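You operate a simulated robot arm through the tools that you are given. There is no shell and no other tool. Be economical: measure what you need, move in short steps, check, and stop when the job is done.

Carry out the task below with a simulated robot arm. There is one attempt and no reset: what you move stays moved.

TASK
Shut the trinket chest up and do up its turn button.
Fine: the navy pocket book sticks up out of the upper drawer: stand it on the brass tray; push both drawers home.
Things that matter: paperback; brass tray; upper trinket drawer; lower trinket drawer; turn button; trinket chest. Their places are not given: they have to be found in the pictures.

It is judged by the outcome, as a careful person would: the job done as asked, and still so three seconds after it is handed in. It fails if anything else is knocked over, pushed out of place, dropped, spilled or broken.

THE ROBOT
A 7-joint arm with a two-finger parallel gripper, fixed in place. Base frame: the origin is at the foot of the arm, x ahead of it, y to its left, z up; the work surface is at about z = 750. Lengths are in mm, angles in degrees, forces in N, time in s.
With the tool pointing down near the work surface it reaches from about 200 to 680 mm from the base axis. Its first joint turns from -66.0 to 66.0 degrees. Payload 2.4 kg.
Tool frame: the origin (TCP) lies between the finger pads and is the grasp point; the fingertips stand 30 mm ahead of it; z points along the fingers, y is the line along which they close. The gripper opens to 94 mm. The fingers are 28 mm wide and 10 mm thick; the gripper's body (50 by 96 mm) begins 55 mm behind the TCP.
Orientation is that of the tool frame in the base frame, as a unit quaternion [x, y, z, w]. With the fingers straight down and closing along the base's y, the tool's x points along the base's -x, its y along +y and its z along -z.

THE INTERFACE
- The arm moves only by the tool send_rows. Its argument "targets" is a list of rows, each a list of 7 numbers: the shift along the base's x, y, z in units of 100 mm (1.0 is 100 mm), then the turn, a rotation vector about the base's x, y, z in units of 90 degrees (1.0 is 90 degrees), then the opening, from 0 (shut) to 1 (fully open). In form: [[x, y, z, wx, wy, wz, gripper], ...]. A call has 1 to 20 rows; each row is the pose to reach, as a shift and turn from the pose commanded when the call began. A call with a number of a shift or a turn outside -1 to 1 is refused whole. A row lasts 0.2 s, in which the tool goes at most 50 mm and 8.6 degrees; a call with a longer step from one row to the next is refused whole, and so is a gripper value outside its range. A pose out of reach is approached as far as the arm can. The call stops where the force on the tool passes 70 N (or 10 N more than at its start, if that is more) or the arm is blocked; 0.2 s more then pass. The fingers move at their own pace (about 153 mm/s each) and stop on an object; they squeeze with about 30 N. The grip force told is the motor's: it shows also when the fingers shut on nothing. Time passes only in rows, and 0.2 s behind the last, so rows that repeat a pose let the fingers close. It gives the time, the measured TCP pose, the force on the tool (base axes), the opening and the grip force at its end, in the units of the frame above (readings bear some noise), and new pictures: "pictures" is both (left out), scene, wrist or none.
- Cameras (640 x 400 px; columns grow to the right, rows downward): "scene" is fixed at [51.9, 484.4, 1451.4]; the picture's right is [-0.62, -0.78, 0.00], its down [-0.40, 0.32, -0.86] and it looks along [0.67, -0.53, -0.52] (base axes); focal length 310 px, centre (320, 200). "wrist" rides on the gripper at [-37, 0, -58] in the tool frame; the picture's right is [0.00, -1.00, 0.00], its down [0.97, 0.00, -0.24] and it looks along [0.24, 0.00, 0.97] (tool axes); focal length 218 px, centre (320, 200).
- pixel_to_xyz(camera, pixels): for up to 12 pixels [column, row] of the newest picture of that camera ("zoom" is the newest enlarged one), the place [x, y, z] in the base frame of the surface seen there, good to about 2 mm. No time passes.
- close_up(camera, box): a new picture of the part [left, top, right, bottom] of that camera's present view, enlarged. No time passes.
- hand_in(): hands the job in; it is judged then, once.

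Work in short steps. Measure before you move; look again where a grasp or a placing could have gone wrong, and mend it. You have 80 turns and 120 pictures in all, the two below and enlarged ones among them. Open the gripper and draw the arm clear of the work before you hand the job in, unless the task says otherwise; then end with one line.

The tools are called after "Call:" as a command line: name --pt "numbers of a row" for each row, then --argument value for the rest, lists and objects as JSON in quotes. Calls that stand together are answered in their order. send_rows: Moves the arm, as the interface text tells. Its arguments: {"type":"object","properties":{"targets":{"type":"array"},"pictures":{"type":"string","enum":["both","scene","wrist","none"]}},"required":["targets"]} The other tools are called the same way: pixel_to_xyz (camera, pixels) gives the place of the surface under pixels of a picture; close_up (camera, box) takes an enlarged picture of a part of a camera's view; hand_in () hands the job in.

At the start:

```text
t: 0.0
position: [461.6, -6.2, 1233.9]
orientation: [0.001, 1.0, 0.0, 0.0]
force: [0.8, 0.0, -0.8]
gripper_width: 94.0
grip_force: 0.0
```

scene: 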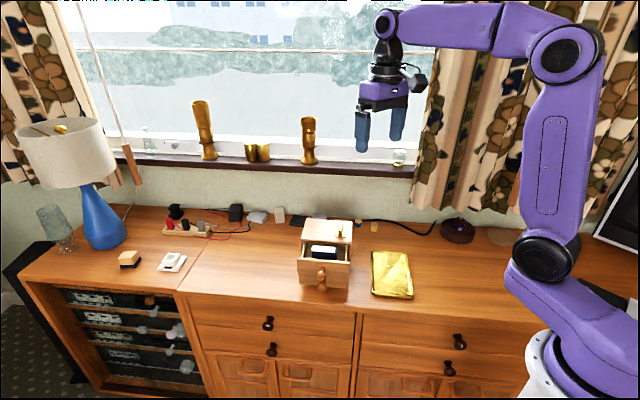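
wrist: 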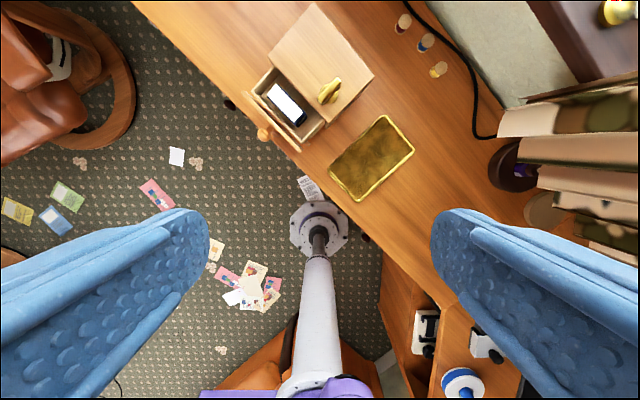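

Let me look closely at the chest, which is around (325,255) in the scene and (315,80) in the wrist view.

Call:
close_up --camera "scene" --box '[270, 200, 430, 300]'

Call:
close_up --camera "wrist" --box '[220, 0, 460, 150]'

```text
4.00 times, centred on (350, 250) of scene
```

zoom: 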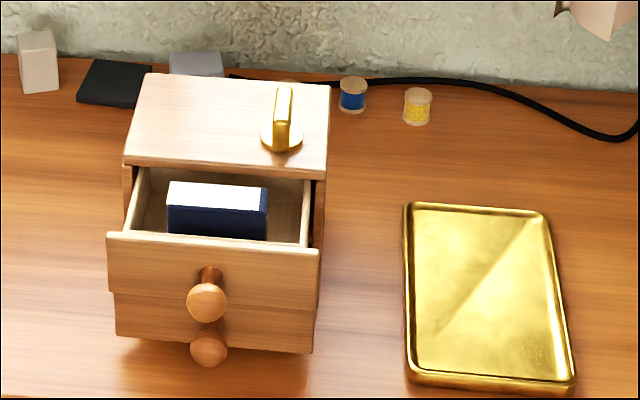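

```text
2.67 times, centred on (340, 75) of wrist
```

zoom: 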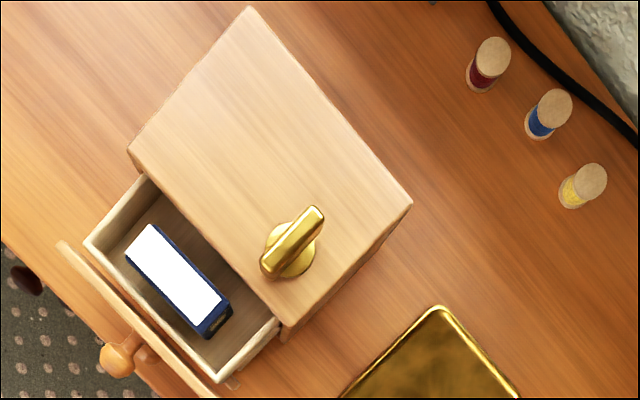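

Now measure the chest corners, book, button and tray from the wrist zoom, and knobs from the scene.

Call:
pixel_to_xyz --camera "zoom" --pixels '[[250, 10], [130, 150], [408, 203], [286, 328], [152, 228], [128, 256], [220, 298], [205, 325], [317, 212], [268, 270], [62, 246], [285, 262]]'

Call:
pixel_to_xyz --camera "scene" --pixels '[[321, 275], [322, 286], [297, 261], [349, 265], [374, 254], [405, 253], [411, 294], [374, 292], [392, 272], [323, 255], [323, 268], [340, 224]]'

Call:
pixel_to_xyz --camera "wrist" --pixels '[[385, 117], [412, 150], [360, 200], [330, 165], [370, 158], [263, 133], [252, 95], [300, 150], [300, 95], [308, 140], [270, 90], [300, 127]]'

```text
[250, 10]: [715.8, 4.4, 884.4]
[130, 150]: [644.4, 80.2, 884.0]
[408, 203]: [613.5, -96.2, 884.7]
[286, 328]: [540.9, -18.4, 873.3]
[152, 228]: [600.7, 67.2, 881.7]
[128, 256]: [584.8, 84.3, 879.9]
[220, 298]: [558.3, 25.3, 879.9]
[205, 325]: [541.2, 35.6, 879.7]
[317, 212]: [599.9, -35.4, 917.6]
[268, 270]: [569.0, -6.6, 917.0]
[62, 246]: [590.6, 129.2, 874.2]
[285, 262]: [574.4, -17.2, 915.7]
```

```text
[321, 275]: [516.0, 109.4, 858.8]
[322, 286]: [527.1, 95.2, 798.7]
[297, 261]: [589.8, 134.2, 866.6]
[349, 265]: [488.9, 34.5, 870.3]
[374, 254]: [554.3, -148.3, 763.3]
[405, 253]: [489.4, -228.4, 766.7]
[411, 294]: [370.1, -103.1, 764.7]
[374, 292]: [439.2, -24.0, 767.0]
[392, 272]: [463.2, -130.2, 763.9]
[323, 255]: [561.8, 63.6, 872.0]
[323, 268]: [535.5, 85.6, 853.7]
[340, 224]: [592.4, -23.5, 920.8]
```

```text
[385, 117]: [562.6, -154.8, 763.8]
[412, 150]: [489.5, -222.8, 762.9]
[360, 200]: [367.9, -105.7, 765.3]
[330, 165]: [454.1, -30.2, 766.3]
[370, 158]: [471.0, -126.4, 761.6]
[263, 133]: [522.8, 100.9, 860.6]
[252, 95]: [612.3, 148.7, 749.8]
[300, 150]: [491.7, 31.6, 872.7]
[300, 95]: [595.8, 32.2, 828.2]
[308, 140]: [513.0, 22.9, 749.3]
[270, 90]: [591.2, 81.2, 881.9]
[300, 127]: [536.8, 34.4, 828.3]
```

Chest front runs along (-0.72,-0.69), facing outward at about 134° yaw. The book's top is centred near (571,53,880), about 22 mm thick along the outward direction. I turn the tool 43.6° and move above the book.

Call:
send_rows --pt "0.15 0.1 -0.16 0 0 0.08 1" --pt "0.35 0.2 -0.33 0 0 0.16 1" --pt "0.55 0.3 -0.5 0 0 0.24 0.8" --pt "0.75 0.4 -0.66 0 0 0.32 0.6" --pt "0.92 0.5 -0.83 0 0 0.4 0.4" --pt "1.0 0.59 -1.0 0 0 0.484 0.34" --pt "1.0 0.59 -1.0 0 0 0.484 0.34"

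```text
t: 1.6
position: [563.3, 52.4, 1134.1]
orientation: [-0.372, 0.928, 0.0, 0.0]
force: [-0.1, 0.1, -0.5]
gripper_width: 32.0
grip_force: 0.0
```

scene: 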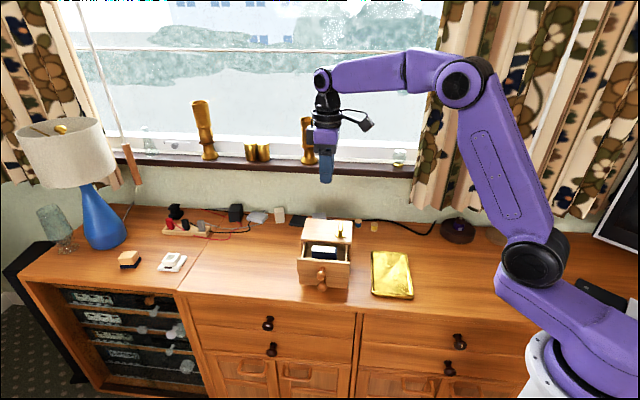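
wrist: 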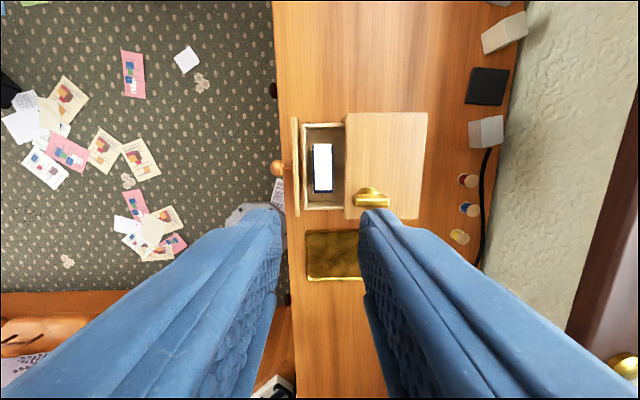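

Alignment is good. I enlarge and measure the book at (322,167) and the gaps.

Call:
close_up --camera "wrist" --box '[264, 100, 440, 220]'

```text
3.33 times, centred on (352, 160) of wrist
```

zoom: 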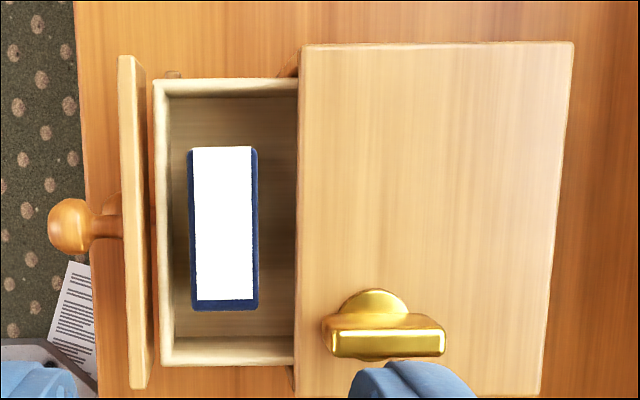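

Call:
pixel_to_xyz --camera "zoom" --pixels '[[191, 152], [254, 149], [193, 306], [256, 306], [160, 220], [297, 220], [128, 220], [325, 342], [442, 342], [375, 295], [277, 200], [300, 60]]'

```text
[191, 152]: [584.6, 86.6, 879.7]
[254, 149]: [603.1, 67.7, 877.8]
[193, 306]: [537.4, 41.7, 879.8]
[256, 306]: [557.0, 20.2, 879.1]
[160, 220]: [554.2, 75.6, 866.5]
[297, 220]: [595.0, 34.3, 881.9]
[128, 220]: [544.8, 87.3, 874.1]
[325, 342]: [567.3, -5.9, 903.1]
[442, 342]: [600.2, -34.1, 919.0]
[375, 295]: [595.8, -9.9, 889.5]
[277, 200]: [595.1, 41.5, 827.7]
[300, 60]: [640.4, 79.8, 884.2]
```

The book is about 27 mm thick with only ~10 mm in front of it, so gripping its 65 mm length is safer. I check the drawer's inner width.

Call:
pixel_to_xyz --camera "zoom" --pixels '[[230, 88], [230, 100], [230, 343], [230, 355], [230, 110], [230, 330], [222, 147], [222, 308], [172, 220], [180, 220], [290, 150], [340, 330]]'

```text
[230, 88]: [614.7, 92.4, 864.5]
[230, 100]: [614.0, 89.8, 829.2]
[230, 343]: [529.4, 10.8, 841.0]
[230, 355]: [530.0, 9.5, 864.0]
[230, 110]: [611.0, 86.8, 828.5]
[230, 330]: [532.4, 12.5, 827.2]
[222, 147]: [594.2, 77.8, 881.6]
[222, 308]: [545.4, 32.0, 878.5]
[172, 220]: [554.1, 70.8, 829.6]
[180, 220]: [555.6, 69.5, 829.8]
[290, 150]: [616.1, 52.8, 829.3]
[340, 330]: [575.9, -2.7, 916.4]
```

Inner width ≈116 mm, book 67 mm centred: room for fingers at its ends. I turn -90° and come down above the book.

Call:
send_rows --pt "0 0 -0.08 0 0 -0.09 0.4" --pt "0 0 -0.16 0 0 -0.18 0.5" --pt "0.02 0 -0.25 0 0 -0.27 0.6" --pt "0.03 0 -0.33 0 0 -0.36 0.7" --pt "0.04 0.01 -0.42 0 0 -0.45 0.8" --pt "0.05 0.01 -0.5 0 0 -0.54 0.87" --pt "0.06 0.01 -0.6 0 0 -0.63 0.87" --pt "0.072 0.016 -0.7 0 0 -0.72 0.87" --pt "0.072 0.016 -0.8 0 0 -0.81 0.87" --pt "0.072 0.016 -0.9 0 0 -0.91 0.87" --pt "0.072 0.016 -1.0 0 0 -1.0 0.87" --pt "0.072 0.016 -1.0 0 0 -1.0 0.87"

```text
refused: row 10 steps farther than a row can; nothing moved
```

Call:
send_rows --pt "0 0 -0.08 0 0 -0.09 0.4" --pt "0 0 -0.16 0 0 -0.18 0.5" --pt "0.02 0 -0.25 0 0 -0.27 0.6" --pt "0.03 0 -0.33 0 0 -0.36 0.7" --pt "0.04 0.01 -0.42 0 0 -0.45 0.8" --pt "0.05 0.01 -0.5 0 0 -0.54 0.87" --pt "0.06 0.01 -0.6 0 0 -0.63 0.87" --pt "0.072 0.016 -0.7 0 0 -0.72 0.87" --pt "0.072 0.016 -0.8 0 0 -0.81 0.87" --pt "0.072 0.016 -0.9 0 0 -0.9 0.87" --pt "0.072 0.016 -1.0 0 0 -0.99 0.87" --pt "0.072 0.016 -1.0 0 0 -1.0 0.87"

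```text
t: 4.2
position: [569.3, 55.0, 1034.1]
orientation: [0.394, 0.919, 0.0, 0.0]
force: [0.2, 0.2, 0.0]
gripper_width: 81.7
grip_force: 0.1
```

scene: 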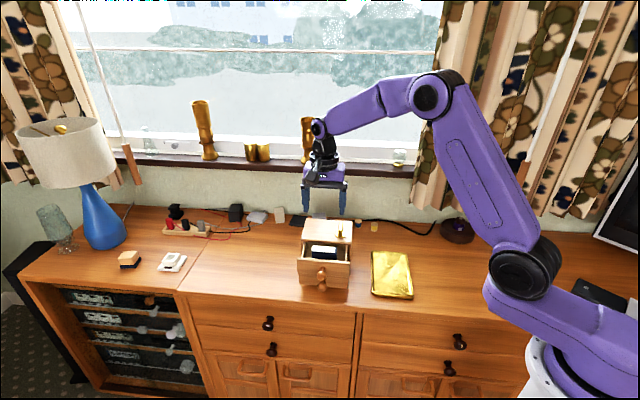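
wrist: 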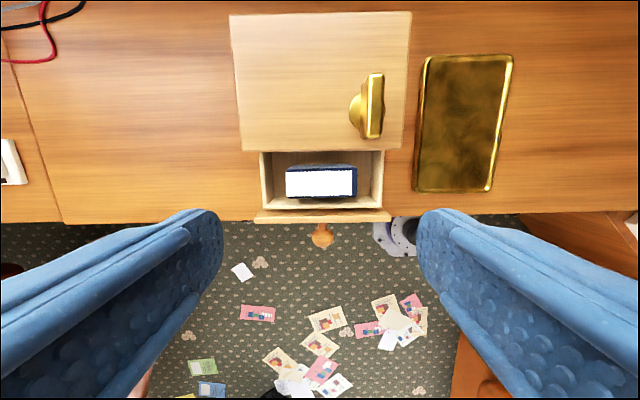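

Centred over the book (col 321). Go down 100 mm and check.

Call:
send_rows --pt "0 0 -0.3 0 0 0 0.87" --pt "0 0 -0.6 0 0 0 0.87" --pt "0 0 -0.8 0 0 0 0.87" --pt "0.01 -0.01 -1.0 0 0 0 0.87" --pt "0.01 -0.01 -1.0 0 0 0 0.87" --pictures "wrist"

```text
t: 5.4
position: [570.2, 54.7, 934.2]
orientation: [0.394, 0.919, 0.001, 0.0]
force: [-0.2, 0.4, 0.2]
gripper_width: 81.8
grip_force: 0.0
```

wrist: 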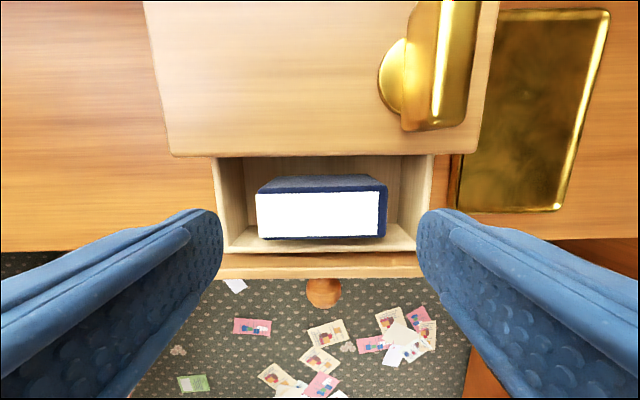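

Still centred (cols 256–380, mid ≈320). Descend 69 mm to TCP z=865 with fingers either side.

Call:
send_rows --pt "0 0 -0.2 0 0 0 0.87" --pt "0 0 -0.4 0 0 0 0.87" --pt "0 0 -0.55 0 0 0 0.87" --pt "0 0 -0.69 0 0 0 0.87" --pt "0 0 -0.69 0 0 0 0.87"

```text
t: 6.6
position: [571.1, 53.6, 864.9]
orientation: [0.394, 0.919, 0.0, 0.0]
force: [0.2, 0.7, 0.0]
gripper_width: 81.7
grip_force: 0.0
```

scene: 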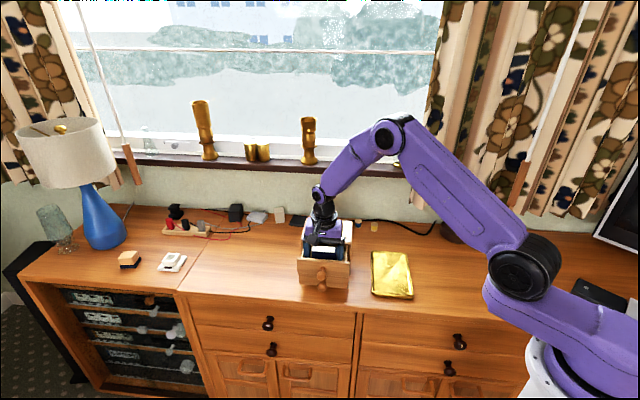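
wrist: 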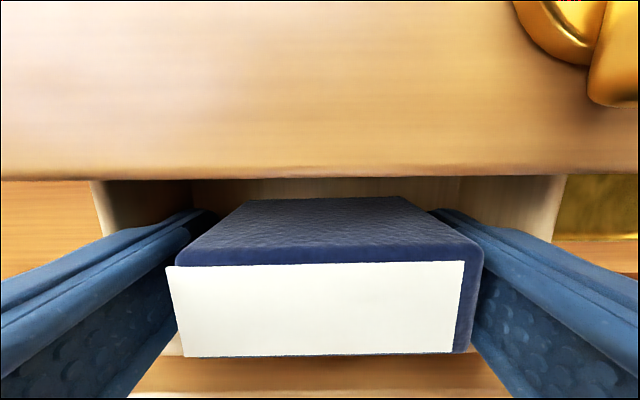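

Fingers straddle the book. Close, then lift 15 mm at first.

Call:
send_rows --pt "0 0 0 0 0 0 0.6" --pt "0 0 0 0 0 0 0.4" --pt "0 0 0 0 0 0 0.4" --pt "0 0 0.07 0 0 0 0.4" --pt "0 0 0.15 0 0 0 0.4" --pictures "wrist"

```text
t: 7.8
position: [572.2, 52.8, 880.4]
orientation: [0.393, 0.919, 0.0, 0.0]
force: [-0.3, -0.3, 0.0]
gripper_width: 75.9
grip_force: 0.1
```

wrist: 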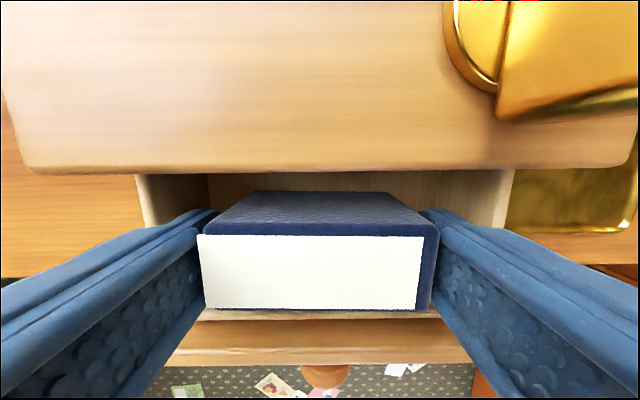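

The book did not rise, and the fingers stopped at 75.9 mm with no grip force. I go back down and command a full close, checking the width.

Call:
send_rows --pt "0 0 -0.08 0 0 0 0.81" --pt "-0.01 0.01 -0.15 0 0 0 0.81" --pt "-0.01 0.01 -0.15 0 0 0 0.5" --pt "-0.01 0.01 -0.15 0 0 0 0.5" --pt "-0.01 0.01 -0.15 0 0 0 0.5" --pictures "wrist"

```text
t: 9.0
position: [570.6, 54.6, 865.6]
orientation: [0.395, 0.919, 0.0, 0.001]
force: [-2.5, -3.5, 19.5]
gripper_width: 73.9
grip_force: 30.7
```

wrist: 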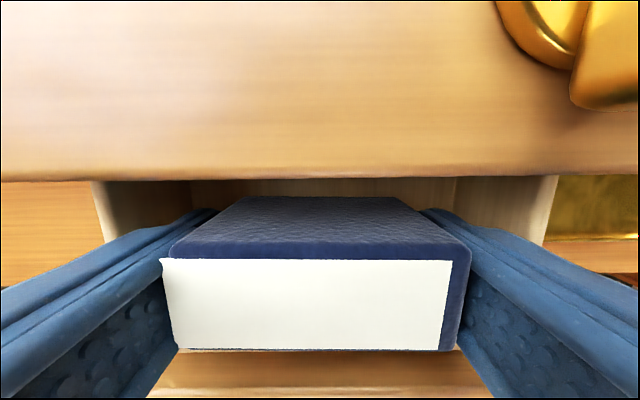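

Now a 30 N grip at 73.9 mm. Lift slowly 15 mm, continuing to command closure.

Call:
send_rows --pt "0 0 0 0 0 0 0.3" --pt "0 0 0.03 0 0 0 0.3" --pt "0 0 0.06 0 0 0 0.3" --pt "0 0 0.1 0 0 0 0.3" --pt "0 0 0.15 0 0 0 0.3"

```text
t: 10.2
position: [570.2, 54.0, 880.3]
orientation: [0.393, 0.919, 0.0, 0.0]
force: [-0.3, -0.2, -0.8]
gripper_width: 73.9
grip_force: 30.3
```

scene: 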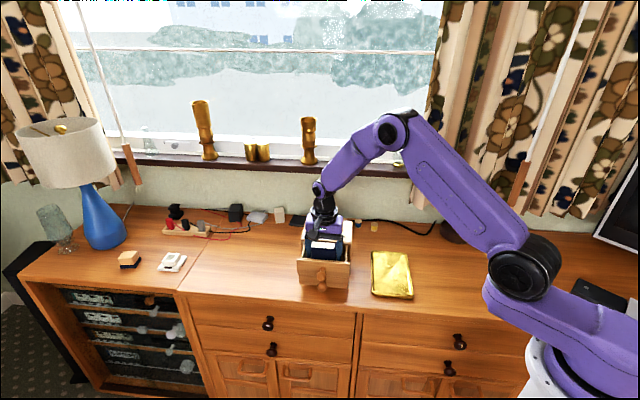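
wrist: 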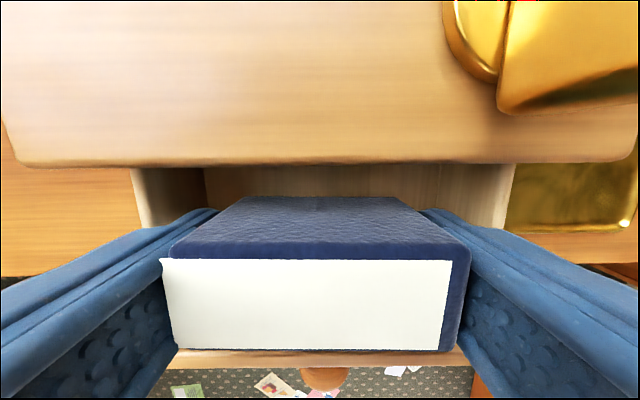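

The book is held now (moves with the gripper). Lift it to 980 and carry toward the tray centre, about (467,-127).

Call:
send_rows --pt "0 0 0.2 0 0 0 0.3" --pt "0 0 0.4 0 0 0 0.3" --pt "0 0 0.6 0 0 0 0.3" --pt "0 0 0.8 0 0 0 0.3" --pt "0 0 1.0 0 0 0 0.3" --pt "-0.1 -0.18 1.0 0 0 0 0.3" --pt "-0.22 -0.38 1.0 0 0 0 0.3" --pt "-0.34 -0.59 1.0 0 0 0 0.3" --pt "-0.46 -0.8 1.0 0 0 0 0.3" --pt "-0.57 -1.0 1.0 0 0 0 0.3" --pictures "wrist"

Call:
send_rows --pt "-0.11 -0.2 0 0 0 0 0.3" --pt "-0.23 -0.4 0 0 0 0 0.3" --pt "-0.35 -0.6 0 0 0 0 0.3" --pt "-0.46 -0.81 0 0 0 0 0.3" --pt "-0.46 -0.81 -0.2 0 0 0 0.3" --pt "-0.46 -0.81 -0.4 0 0 0 0.3" --pt "-0.46 -0.81 -0.4 0 0 0 0.3"

```text
t: 12.4
position: [510.8, -47.7, 980.0]
orientation: [0.394, 0.919, 0.0, 0.0]
force: [0.7, -0.2, -0.8]
gripper_width: 73.9
grip_force: 30.0
```

wrist: 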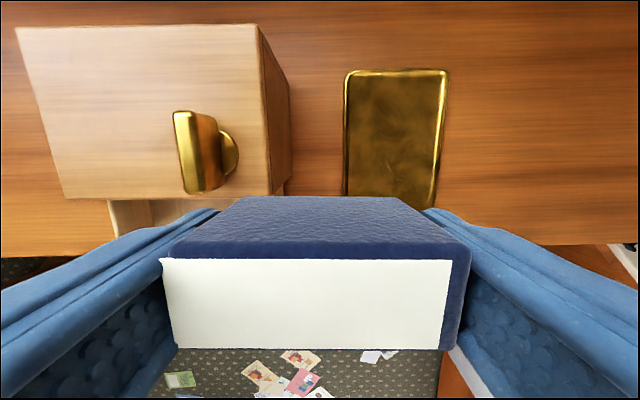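

```text
t: 14.0
position: [466.6, -127.3, 940.1]
orientation: [0.394, 0.919, 0.0, 0.001]
force: [0.7, 0.1, -2.1]
gripper_width: 74.1
grip_force: 30.2
```

scene: 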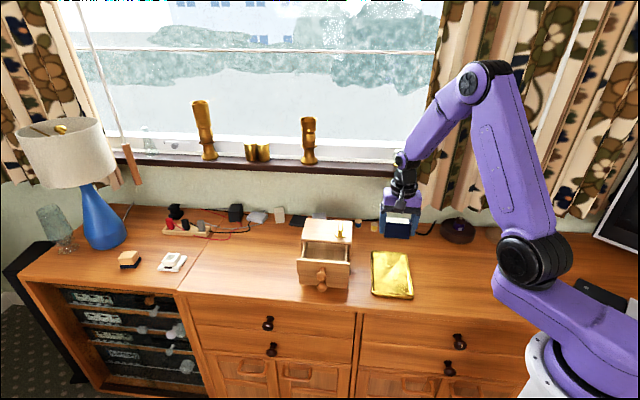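
wrist: 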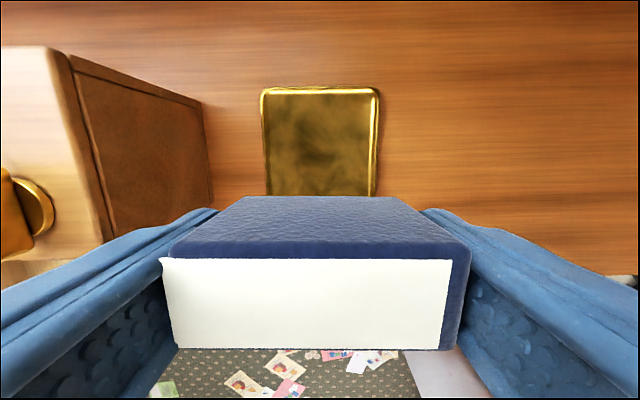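

Book level above the tray. Expected contact near TCP z≈800; descend to 812, then ease down.

Call:
send_rows --pt "0 0 -0.3 0 0 0 0.3" --pt "0 0 -0.6 0 0 0 0.3" --pt "0 0 -0.9 0 0 0 0.3" --pt "0 0 -1.0 0 0 0 0.3" --pictures "none"

Call:
send_rows --pt "0 0 -0.15 0 0 0 0.3" --pt "0 0 -0.25 0 0 0 0.3" --pt "0 0 -0.3 0 0 0 0.3"

```text
t: 15.0
position: [466.9, -126.9, 838.6]
orientation: [0.394, 0.919, -0.001, 0.0]
force: [0.4, 0.4, -1.3]
gripper_width: 73.9
grip_force: 30.3
```

```text
t: 15.8
position: [466.6, -126.3, 810.0]
orientation: [0.394, 0.919, 0.0, 0.0]
force: [0.2, 0.8, -1.7]
gripper_width: 73.7
grip_force: 29.6
```

scene: 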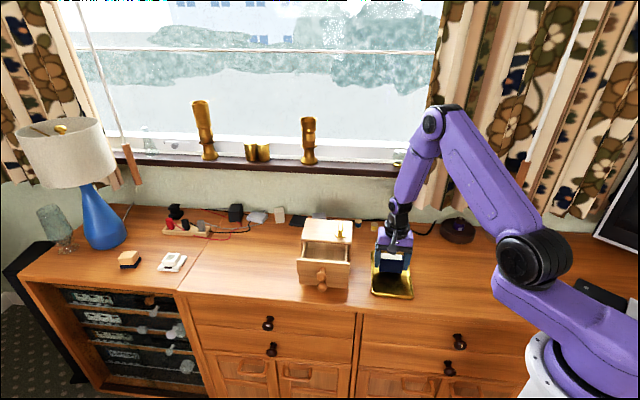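
wrist: 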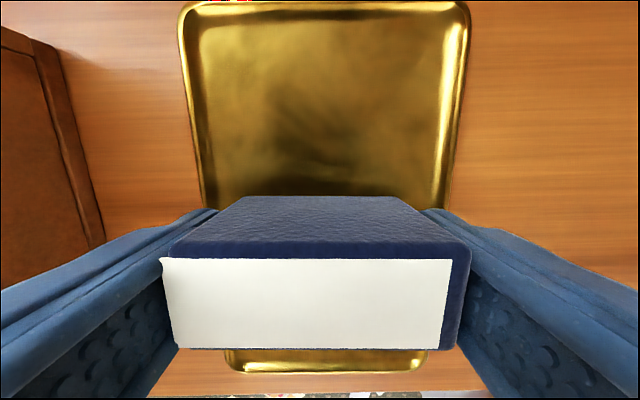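

Lower in 2–3 mm steps to contact.

Call:
send_rows --pt "0 0 -0.03 0 0 0 0.3" --pt "0 0 -0.06 0 0 0 0.3" --pt "0 0 -0.08 0 0 0 0.3" --pictures "none"

```text
t: 16.6
position: [466.6, -127.4, 801.3]
orientation: [0.394, 0.919, 0.0, 0.001]
force: [0.3, 0.4, -1.0]
gripper_width: 73.8
grip_force: 29.5
```

Call:
send_rows --pt "0 0 -0.01 0 0 0 0.3" --pt "0 0 -0.02 0 0 0 0.3" --pictures "none"

Call:
close_up --camera "scene" --box '[350, 230, 430, 305]'

```text
t: 17.2
position: [468.2, -126.8, 798.8]
orientation: [0.394, 0.919, 0.0, 0.0]
force: [0.2, 1.0, -2.2]
gripper_width: 73.9
grip_force: 30.0
```

```text
5.33 times, centred on (390, 268) of scene
```

zoom: 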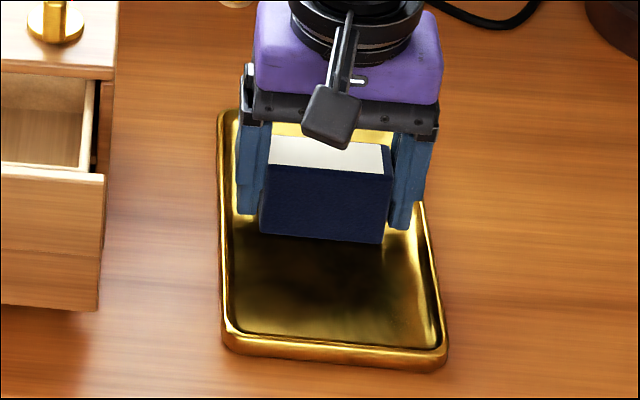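

Call:
send_rows --pt "0 0 -0.01 0 0 0 0.3" --pt "0 0 -0.02 0 0 0 0.3" --pictures "none"

Call:
pixel_to_xyz --camera "zoom" --pixels '[[320, 236], [320, 245], [385, 240], [262, 230], [320, 255], [320, 178], [320, 165], [330, 300], [270, 180]]'

```text
t: 17.8
position: [468.0, -126.5, 799.0]
orientation: [0.395, 0.919, 0.001, 0.001]
force: [-3.8, -0.6, 25.6]
gripper_width: 74.0
grip_force: 30.3
```

```text
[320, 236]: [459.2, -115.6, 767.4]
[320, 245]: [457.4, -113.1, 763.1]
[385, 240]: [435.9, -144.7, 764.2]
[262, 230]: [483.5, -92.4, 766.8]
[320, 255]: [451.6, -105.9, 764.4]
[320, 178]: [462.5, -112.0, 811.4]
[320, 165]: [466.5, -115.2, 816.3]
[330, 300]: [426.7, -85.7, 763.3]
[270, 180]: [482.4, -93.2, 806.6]
```

Contact (25.6 N up). Back off 1 mm and open a little, then rise.

Call:
send_rows --pt "0 0 0.01 0 0 0 0.79" --pt "0 0 0.015 0 0 0 0.82" --pt "0 0 0.02 0 0 0 0.86" --pt "0 0 0.02 0 0 0 0.86"

```text
t: 18.8
position: [467.3, -126.7, 800.3]
orientation: [0.394, 0.919, 0.0, 0.0]
force: [0.1, 0.2, -0.1]
gripper_width: 80.7
grip_force: 0.1
```

scene: 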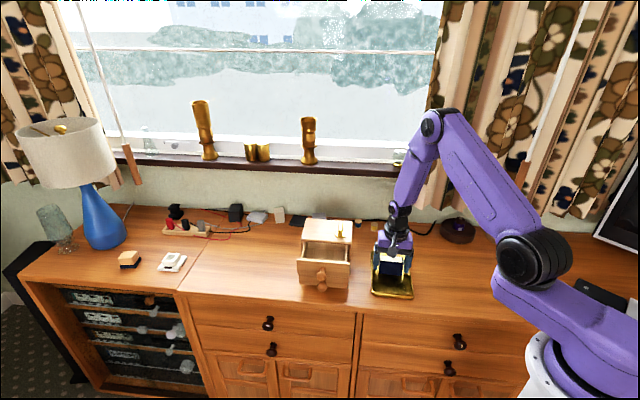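
wrist: 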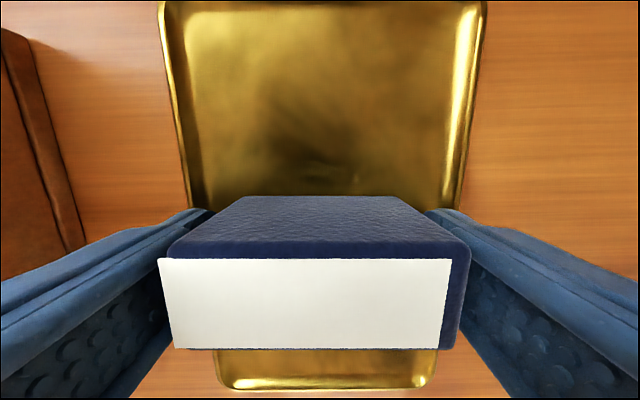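

Book stands on the tray. Rise straight up to 980, and check both.

Call:
send_rows --pt "0 0 0.1 0 0 0 0.86" --pt "0 0 0.3 0 0 0 0.86" --pt "0 0 0.5 0 0 0 0.86" --pt "0 0 0.75 0 0 0 0.86" --pt "0 0 1.0 0 0 0 0.86" --pictures "none"

Call:
send_rows --pt "0 0 0.25 0 0 0 0.86" --pt "0 0 0.5 0 0 0 0.86" --pt "0 0 0.8 0 0 0 0.5" --pt "0 0 1.0 0 0 0 0.2" --pt "0 0 1.0 0 0 0 0"

Call:
close_up --camera "scene" --box '[280, 205, 440, 305]'

```text
t: 20.0
position: [466.5, -125.9, 899.4]
orientation: [0.393, 0.919, 0.0, 0.0]
force: [0.5, -0.1, 0.1]
gripper_width: 80.9
grip_force: 0.2
```

```text
t: 21.2
position: [467.9, -127.1, 998.7]
orientation: [0.394, 0.919, 0.0, 0.0]
force: [-1.0, -0.6, -0.5]
gripper_width: 0.1
grip_force: 30.0
```

scene: 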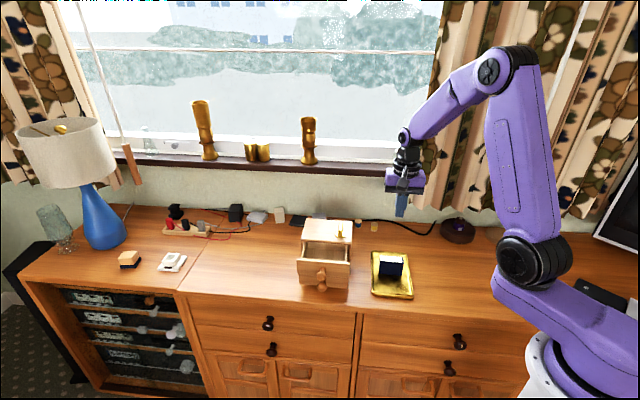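
wrist: 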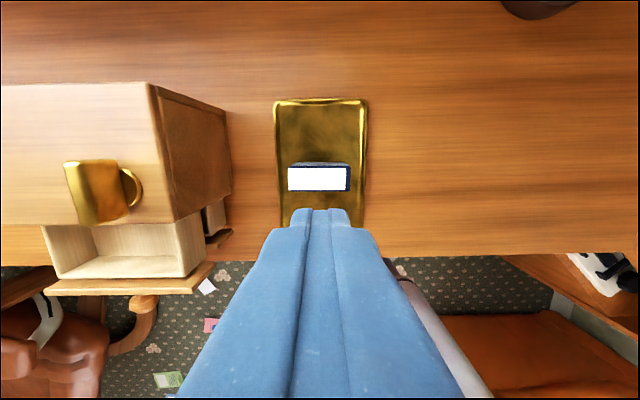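

```text
4.00 times, centred on (360, 255) of scene
```

zoom: 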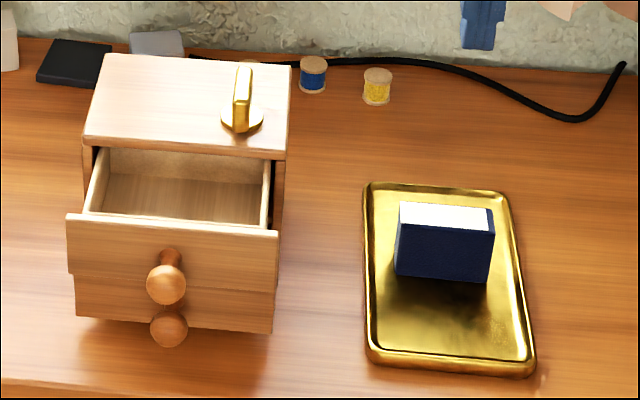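

The book stands well inside the tray. Now measure the drawer fronts and knobs for pushing.

Call:
pixel_to_xyz --camera "zoom" --pixels '[[75, 235], [270, 250], [75, 268], [270, 285], [82, 300], [270, 325], [165, 275], [165, 300], [168, 325], [170, 345], [285, 165], [278, 270]]'

Call:
close_up --camera "wrist" --box '[0, 80, 250, 300]'

```text
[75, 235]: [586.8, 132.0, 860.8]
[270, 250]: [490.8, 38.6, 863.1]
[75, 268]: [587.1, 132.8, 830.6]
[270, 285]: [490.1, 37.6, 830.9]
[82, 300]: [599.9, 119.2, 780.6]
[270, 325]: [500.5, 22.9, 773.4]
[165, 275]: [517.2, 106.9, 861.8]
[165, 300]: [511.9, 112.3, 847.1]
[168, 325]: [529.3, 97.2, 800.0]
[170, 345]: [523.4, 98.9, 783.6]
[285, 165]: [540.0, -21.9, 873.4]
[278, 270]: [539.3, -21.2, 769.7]
```

```text
1.82 times, centred on (125, 190) of wrist
```

zoom: 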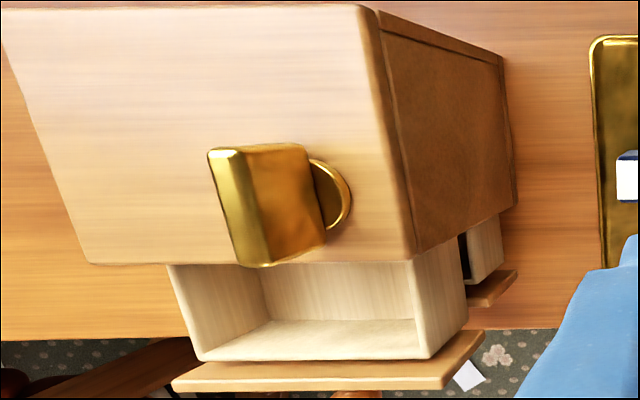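

Upper front face at v≈-310 (along outward), lower ≈-328, chest front ≈-386; knob centred at u≈448. I go in front of the drawers with fingers opened 70 mm to straddle the knobs.

Call:
send_rows --pt "0.05 0.25 0 0 0 0 0.3" --pt "0.1 0.5 0 0 0 0 0.6" --pt "0.15 0.75 0 0 0 0 0.745" --pt "0.2 1.0 0 0 0 0 0.745" --pictures "none"

Call:
send_rows --pt "0.05 0.3 0 0 0 0 0.745" --pt "0.1 0.6 0 0 0 0 0.745" --pt "0.15 0.8 0 0 0 0 0.745" --pt "0.2 1.0 0 0 0 0 0.745" --pictures "none"

Call:
send_rows --pt "0.06 0.2 0 0 0 0 0.745" --pt "0.11 0.34 -0.1 0 0 0 0.745" --pt "0.11 0.34 -0.4 0 0 0 0.745" --pt "0.11 0.34 -0.6 0 0 0 0.745" --pt "0.11 0.34 -0.6 0 0 0 0.745"

```text
t: 22.2
position: [488.3, -27.0, 1002.9]
orientation: [0.395, 0.919, 0.0, -0.001]
force: [-0.2, 0.1, -0.5]
gripper_width: 70.0
grip_force: 0.0
```

```text
t: 23.2
position: [509.2, 72.4, 1000.7]
orientation: [0.394, 0.919, 0.001, 0.0]
force: [-0.6, 0.3, -0.6]
gripper_width: 70.0
grip_force: 0.0
```

```text
t: 24.4
position: [517.7, 106.0, 939.9]
orientation: [0.394, 0.919, 0.0, 0.0]
force: [0.1, -0.5, -0.7]
gripper_width: 69.9
grip_force: 0.1
```

scene: 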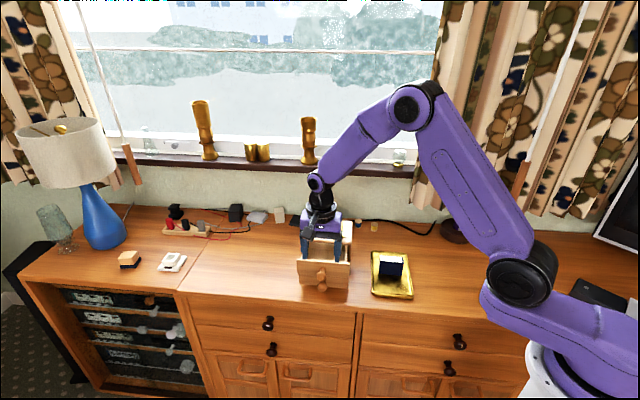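
wrist: 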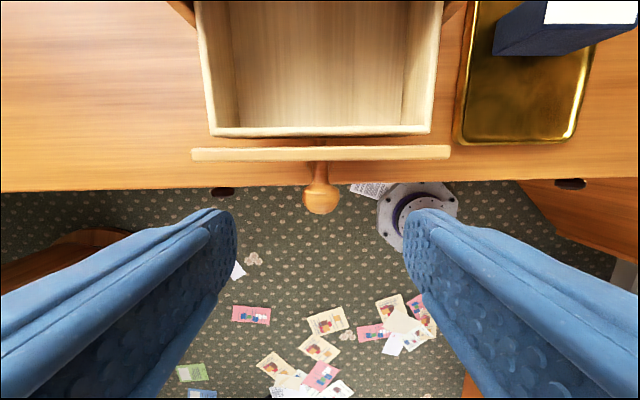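

Fingers straddle the knob in front of the panel. Lower to 872 and push inward along (0.69,-0.724) by 55 mm first.

Call:
send_rows --pt "0 0 -0.3 0 0 0 0.745" --pt "0 0 -0.55 0 0 0 0.745" --pt "0 0 -0.68 0 0 0 0.745" --pt "0 0 -0.68 0 0 0 0.745" --pictures "wrist"

Call:
send_rows --pt "0.07 -0.07 0 0 0 0 0.745" --pt "0.11 -0.115 0 0 0 0 0.745" --pt "0.16 -0.168 0 0 0 0 0.745" --pt "0.21 -0.22 0 0 0 0 0.745" --pt "0.26 -0.273 0 0 0 0 0.745" --pt "0.31 -0.325 0 0 0 0 0.745" --pt "0.36 -0.378 0 0 0 0 0.745" --pt "0.4 -0.42 0 0 0 0 0.745"

```text
t: 25.4
position: [517.7, 106.5, 871.8]
orientation: [0.394, 0.919, 0.0, 0.001]
force: [-0.8, 0.5, -0.1]
gripper_width: 69.8
grip_force: 0.1
```

wrist: 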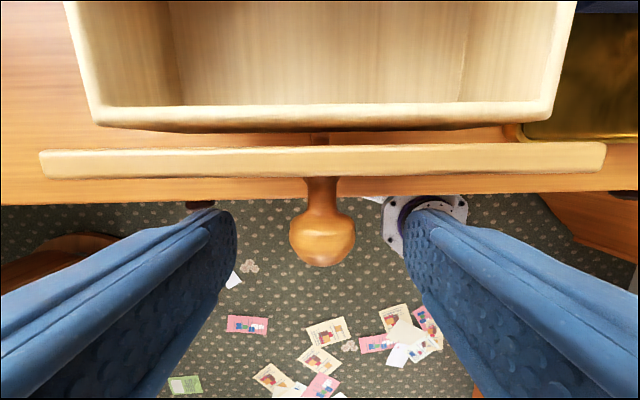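

```text
t: 27.2
position: [558.1, 65.9, 872.9]
orientation: [0.394, 0.919, -0.001, 0.0]
force: [0.2, 0.2, 0.0]
gripper_width: 70.2
grip_force: 0.1
```

scene: 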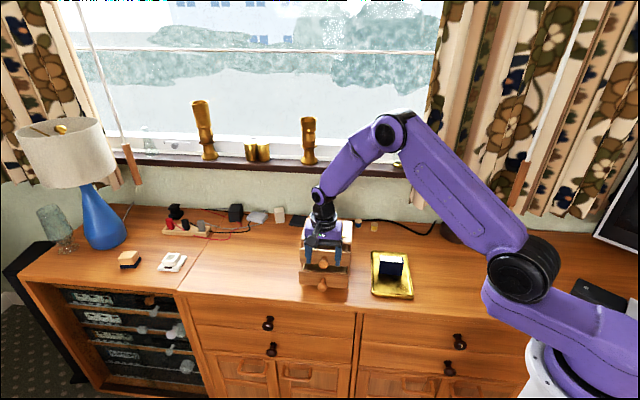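
wrist: 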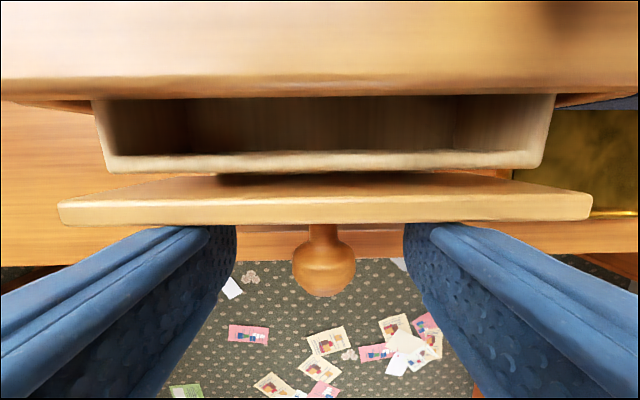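

The drawer slides freely. About 24 mm remain; push on in small steps.

Call:
send_rows --pt "0.035 -0.036 0 0 0 0 0.745" --pt "0.07 -0.072 0 0 0 0 0.745" --pt "0.1 -0.105 0 0 0 0 0.745" --pt "0.12 -0.126 0 0 0 0 0.745" --pt "0.135 -0.141 0 0 0 0 0.745" --pictures "wrist"

```text
t: 28.4
position: [570.7, 50.2, 871.4]
orientation: [0.394, 0.919, 0.0, 0.0]
force: [-0.2, 0.4, 0.1]
gripper_width: 70.4
grip_force: 0.1
```

wrist: 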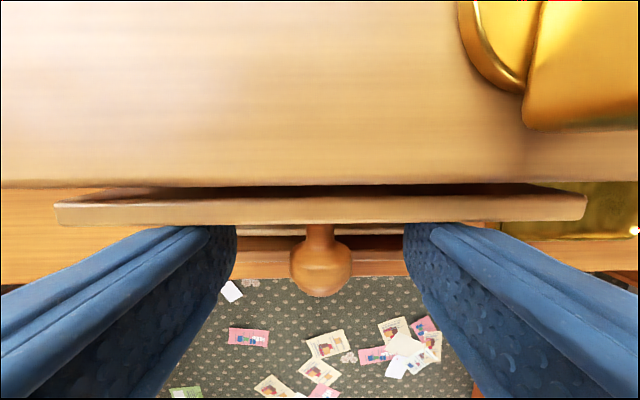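

Call:
send_rows --pt "0.014 -0.014 0 0 0 0 0.745" --pt "0.028 -0.029 0 0 0 0 0.745" --pt "0.042 -0.044 0 0 0 0 0.745" --pictures "wrist"

```text
t: 29.2
position: [575.0, 47.5, 872.4]
orientation: [0.393, 0.919, -0.001, -0.001]
force: [-5.8, 4.2, 2.3]
gripper_width: 69.6
grip_force: 0.0
```

wrist: 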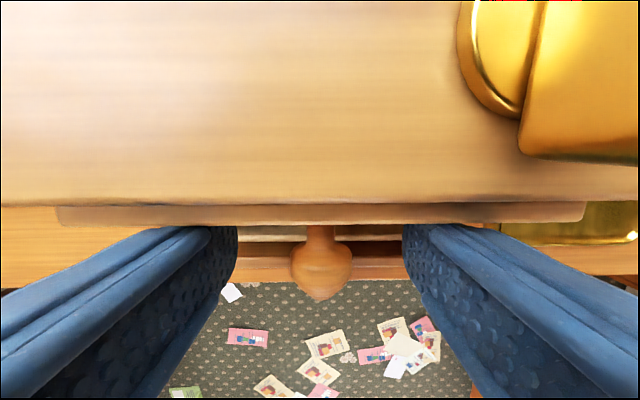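

Force of 7 N appears: nearly home. Push 2 mm more to confirm the stop.

Call:
send_rows --pt "0.007 -0.007 0 0 0 0 0.745" --pt "0.014 -0.0145 0 0 0 0 0.745" --pictures "wrist"

Call:
close_up --camera "wrist" --box '[40, 150, 600, 300]'

```text
t: 29.8
position: [575.9, 46.7, 870.4]
orientation: [0.394, 0.919, -0.001, 0.0]
force: [-6.1, 8.2, 2.4]
gripper_width: 70.5
grip_force: 0.5
```

wrist: 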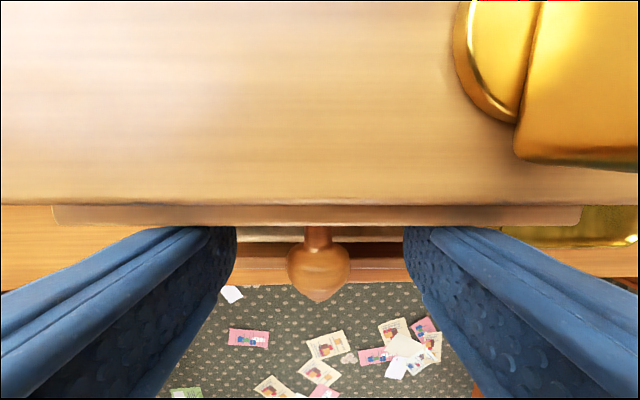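

```text
1.14 times, centred on (320, 225) of wrist
```

zoom: 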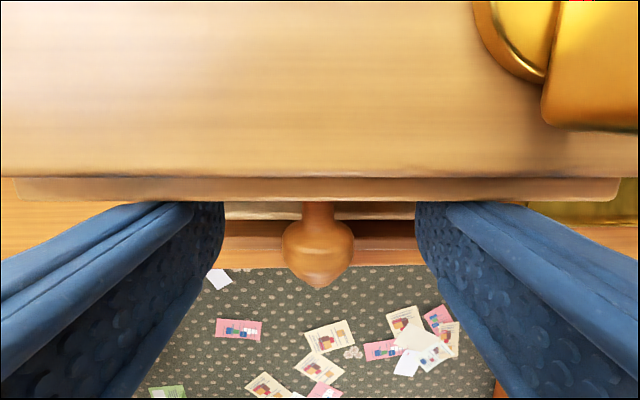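

Upper drawer seems home (resistance, gap closed). Back off, then lower for the lower drawer.

Call:
send_rows --pt "-0.16 0.168 0 0 0 0 0.745" --pt "-0.32 0.336 0 0 0 0 0.745" --pt "-0.48 0.504 0 0 0 0 0.745" --pt "-0.48 0.504 -0.2 0 0 0 0.745" --pt "-0.48 0.504 -0.45 0 0 0 0.745" --pt "-0.48 0.504 -0.45 0 0 0 0.745"

Call:
close_up --camera "scene" --box '[280, 205, 440, 305]'

```text
t: 31.2
position: [528.1, 96.4, 828.2]
orientation: [0.393, 0.919, 0.0, 0.0]
force: [0.0, -0.9, 0.2]
gripper_width: 70.2
grip_force: 0.0
```

scene: 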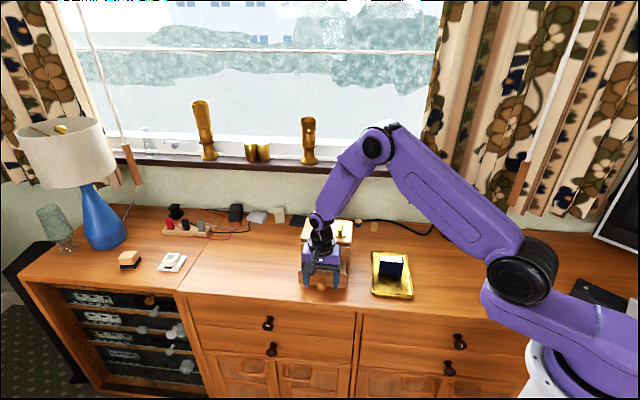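
wrist: 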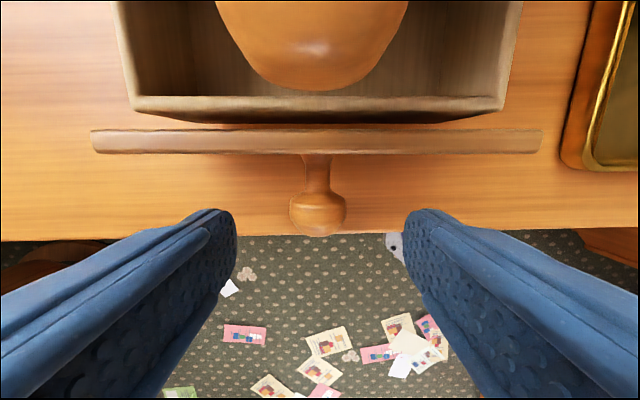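

```text
4.00 times, centred on (360, 255) of scene
```

zoom: 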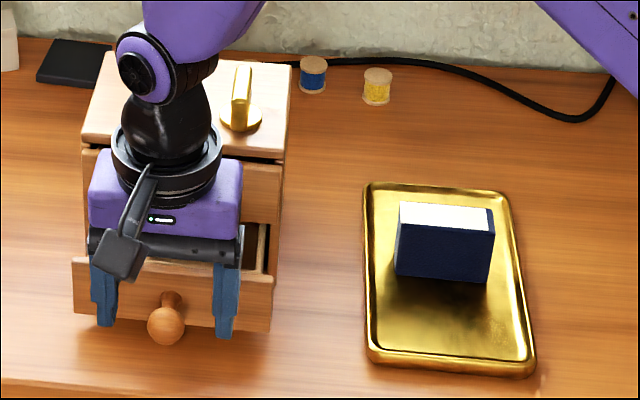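

At this height the hand/camera could touch the chest top edge if I push the panel, so instead I'll push the lower knob's tip with closed fingers, which keeps the hand 38 mm further out. Back out, close, lower to z≈820.

Call:
send_rows --pt "-0.14 0.145 0 0 0 0 0.745" --pt "-0.28 0.29 0 0 0 0 0.745" --pt "-0.28 0.29 0 0 0 0 0.3" --pt "-0.28 0.29 -0.07 0 0 0 0" --pt "-0.28 0.29 -0.07 0 0 0 0"

Call:
close_up --camera "scene" --box '[280, 205, 400, 305]'

```text
t: 32.4
position: [500.5, 125.8, 821.7]
orientation: [0.394, 0.919, 0.0, 0.0]
force: [-0.3, 0.3, -0.2]
gripper_width: 0.1
grip_force: 30.3
```

scene: 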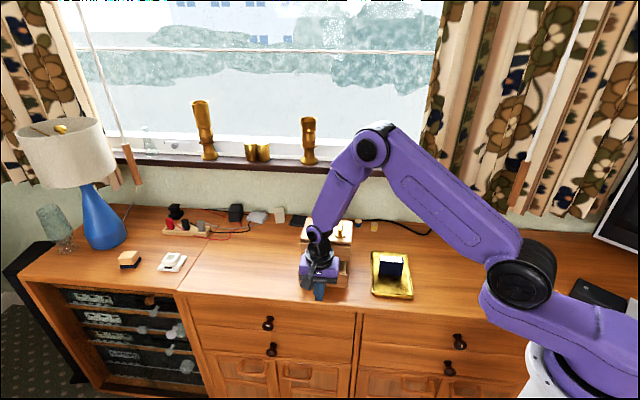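
wrist: 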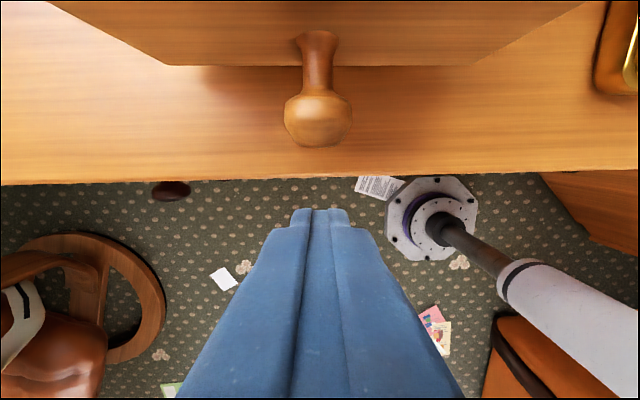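

```text
4.00 times, centred on (340, 255) of scene
```

zoom: 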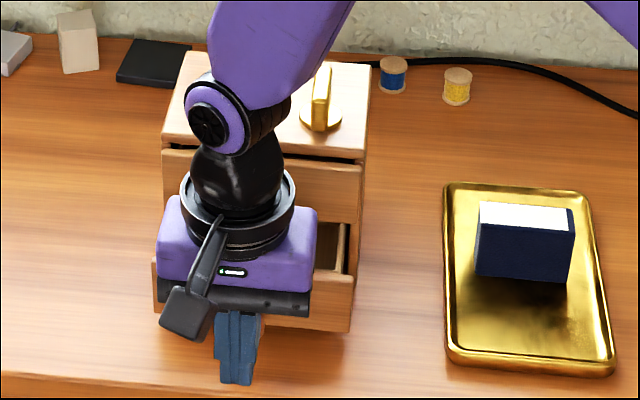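

Call:
pixel_to_xyz --camera "wrist" --pixels '[[318, 140], [318, 115], [318, 100], [290, 118], [348, 118], [318, 50], [200, 60], [440, 60]]'

```text
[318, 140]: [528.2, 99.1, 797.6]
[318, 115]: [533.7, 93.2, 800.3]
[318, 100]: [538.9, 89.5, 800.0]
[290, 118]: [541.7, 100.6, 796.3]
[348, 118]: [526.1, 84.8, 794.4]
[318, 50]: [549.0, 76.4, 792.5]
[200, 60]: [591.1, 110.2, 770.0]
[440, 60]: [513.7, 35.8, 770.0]
```

Lower knob tip is at v≈-291, top z 800. Lower to 815 and push inward 60 mm to begin.

Call:
send_rows --pt "0 0 -0.065 0 0 0 0" --pt "0.07 -0.073 -0.065 0 0 0 0" --pt "0.14 -0.147 -0.065 0 0 0 0" --pt "0.19 -0.199 -0.065 0 0 0 0" --pt "0.24 -0.252 -0.065 0 0 0 0" --pt "0.29 -0.304 -0.065 0 0 0 0" --pt "0.34 -0.357 -0.065 0 0 0 0" --pt "0.38 -0.399 -0.065 0 0 0 0"

```text
t: 34.2
position: [537.1, 85.1, 813.9]
orientation: [0.394, 0.919, 0.0, 0.0]
force: [0.3, -0.5, -0.4]
gripper_width: 0.1
grip_force: 29.9
```

scene: 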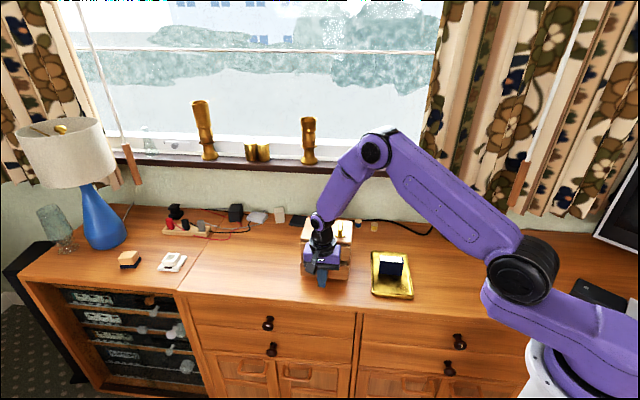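
wrist: 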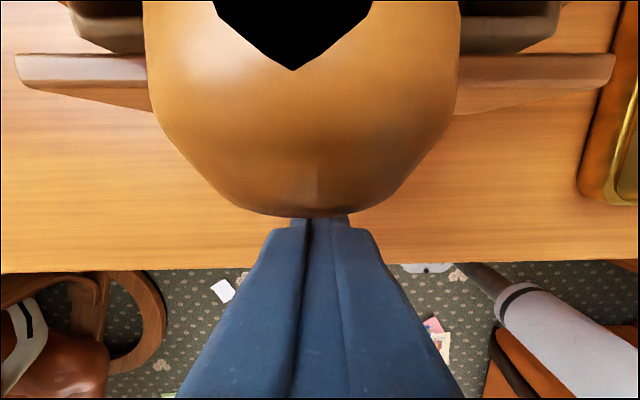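

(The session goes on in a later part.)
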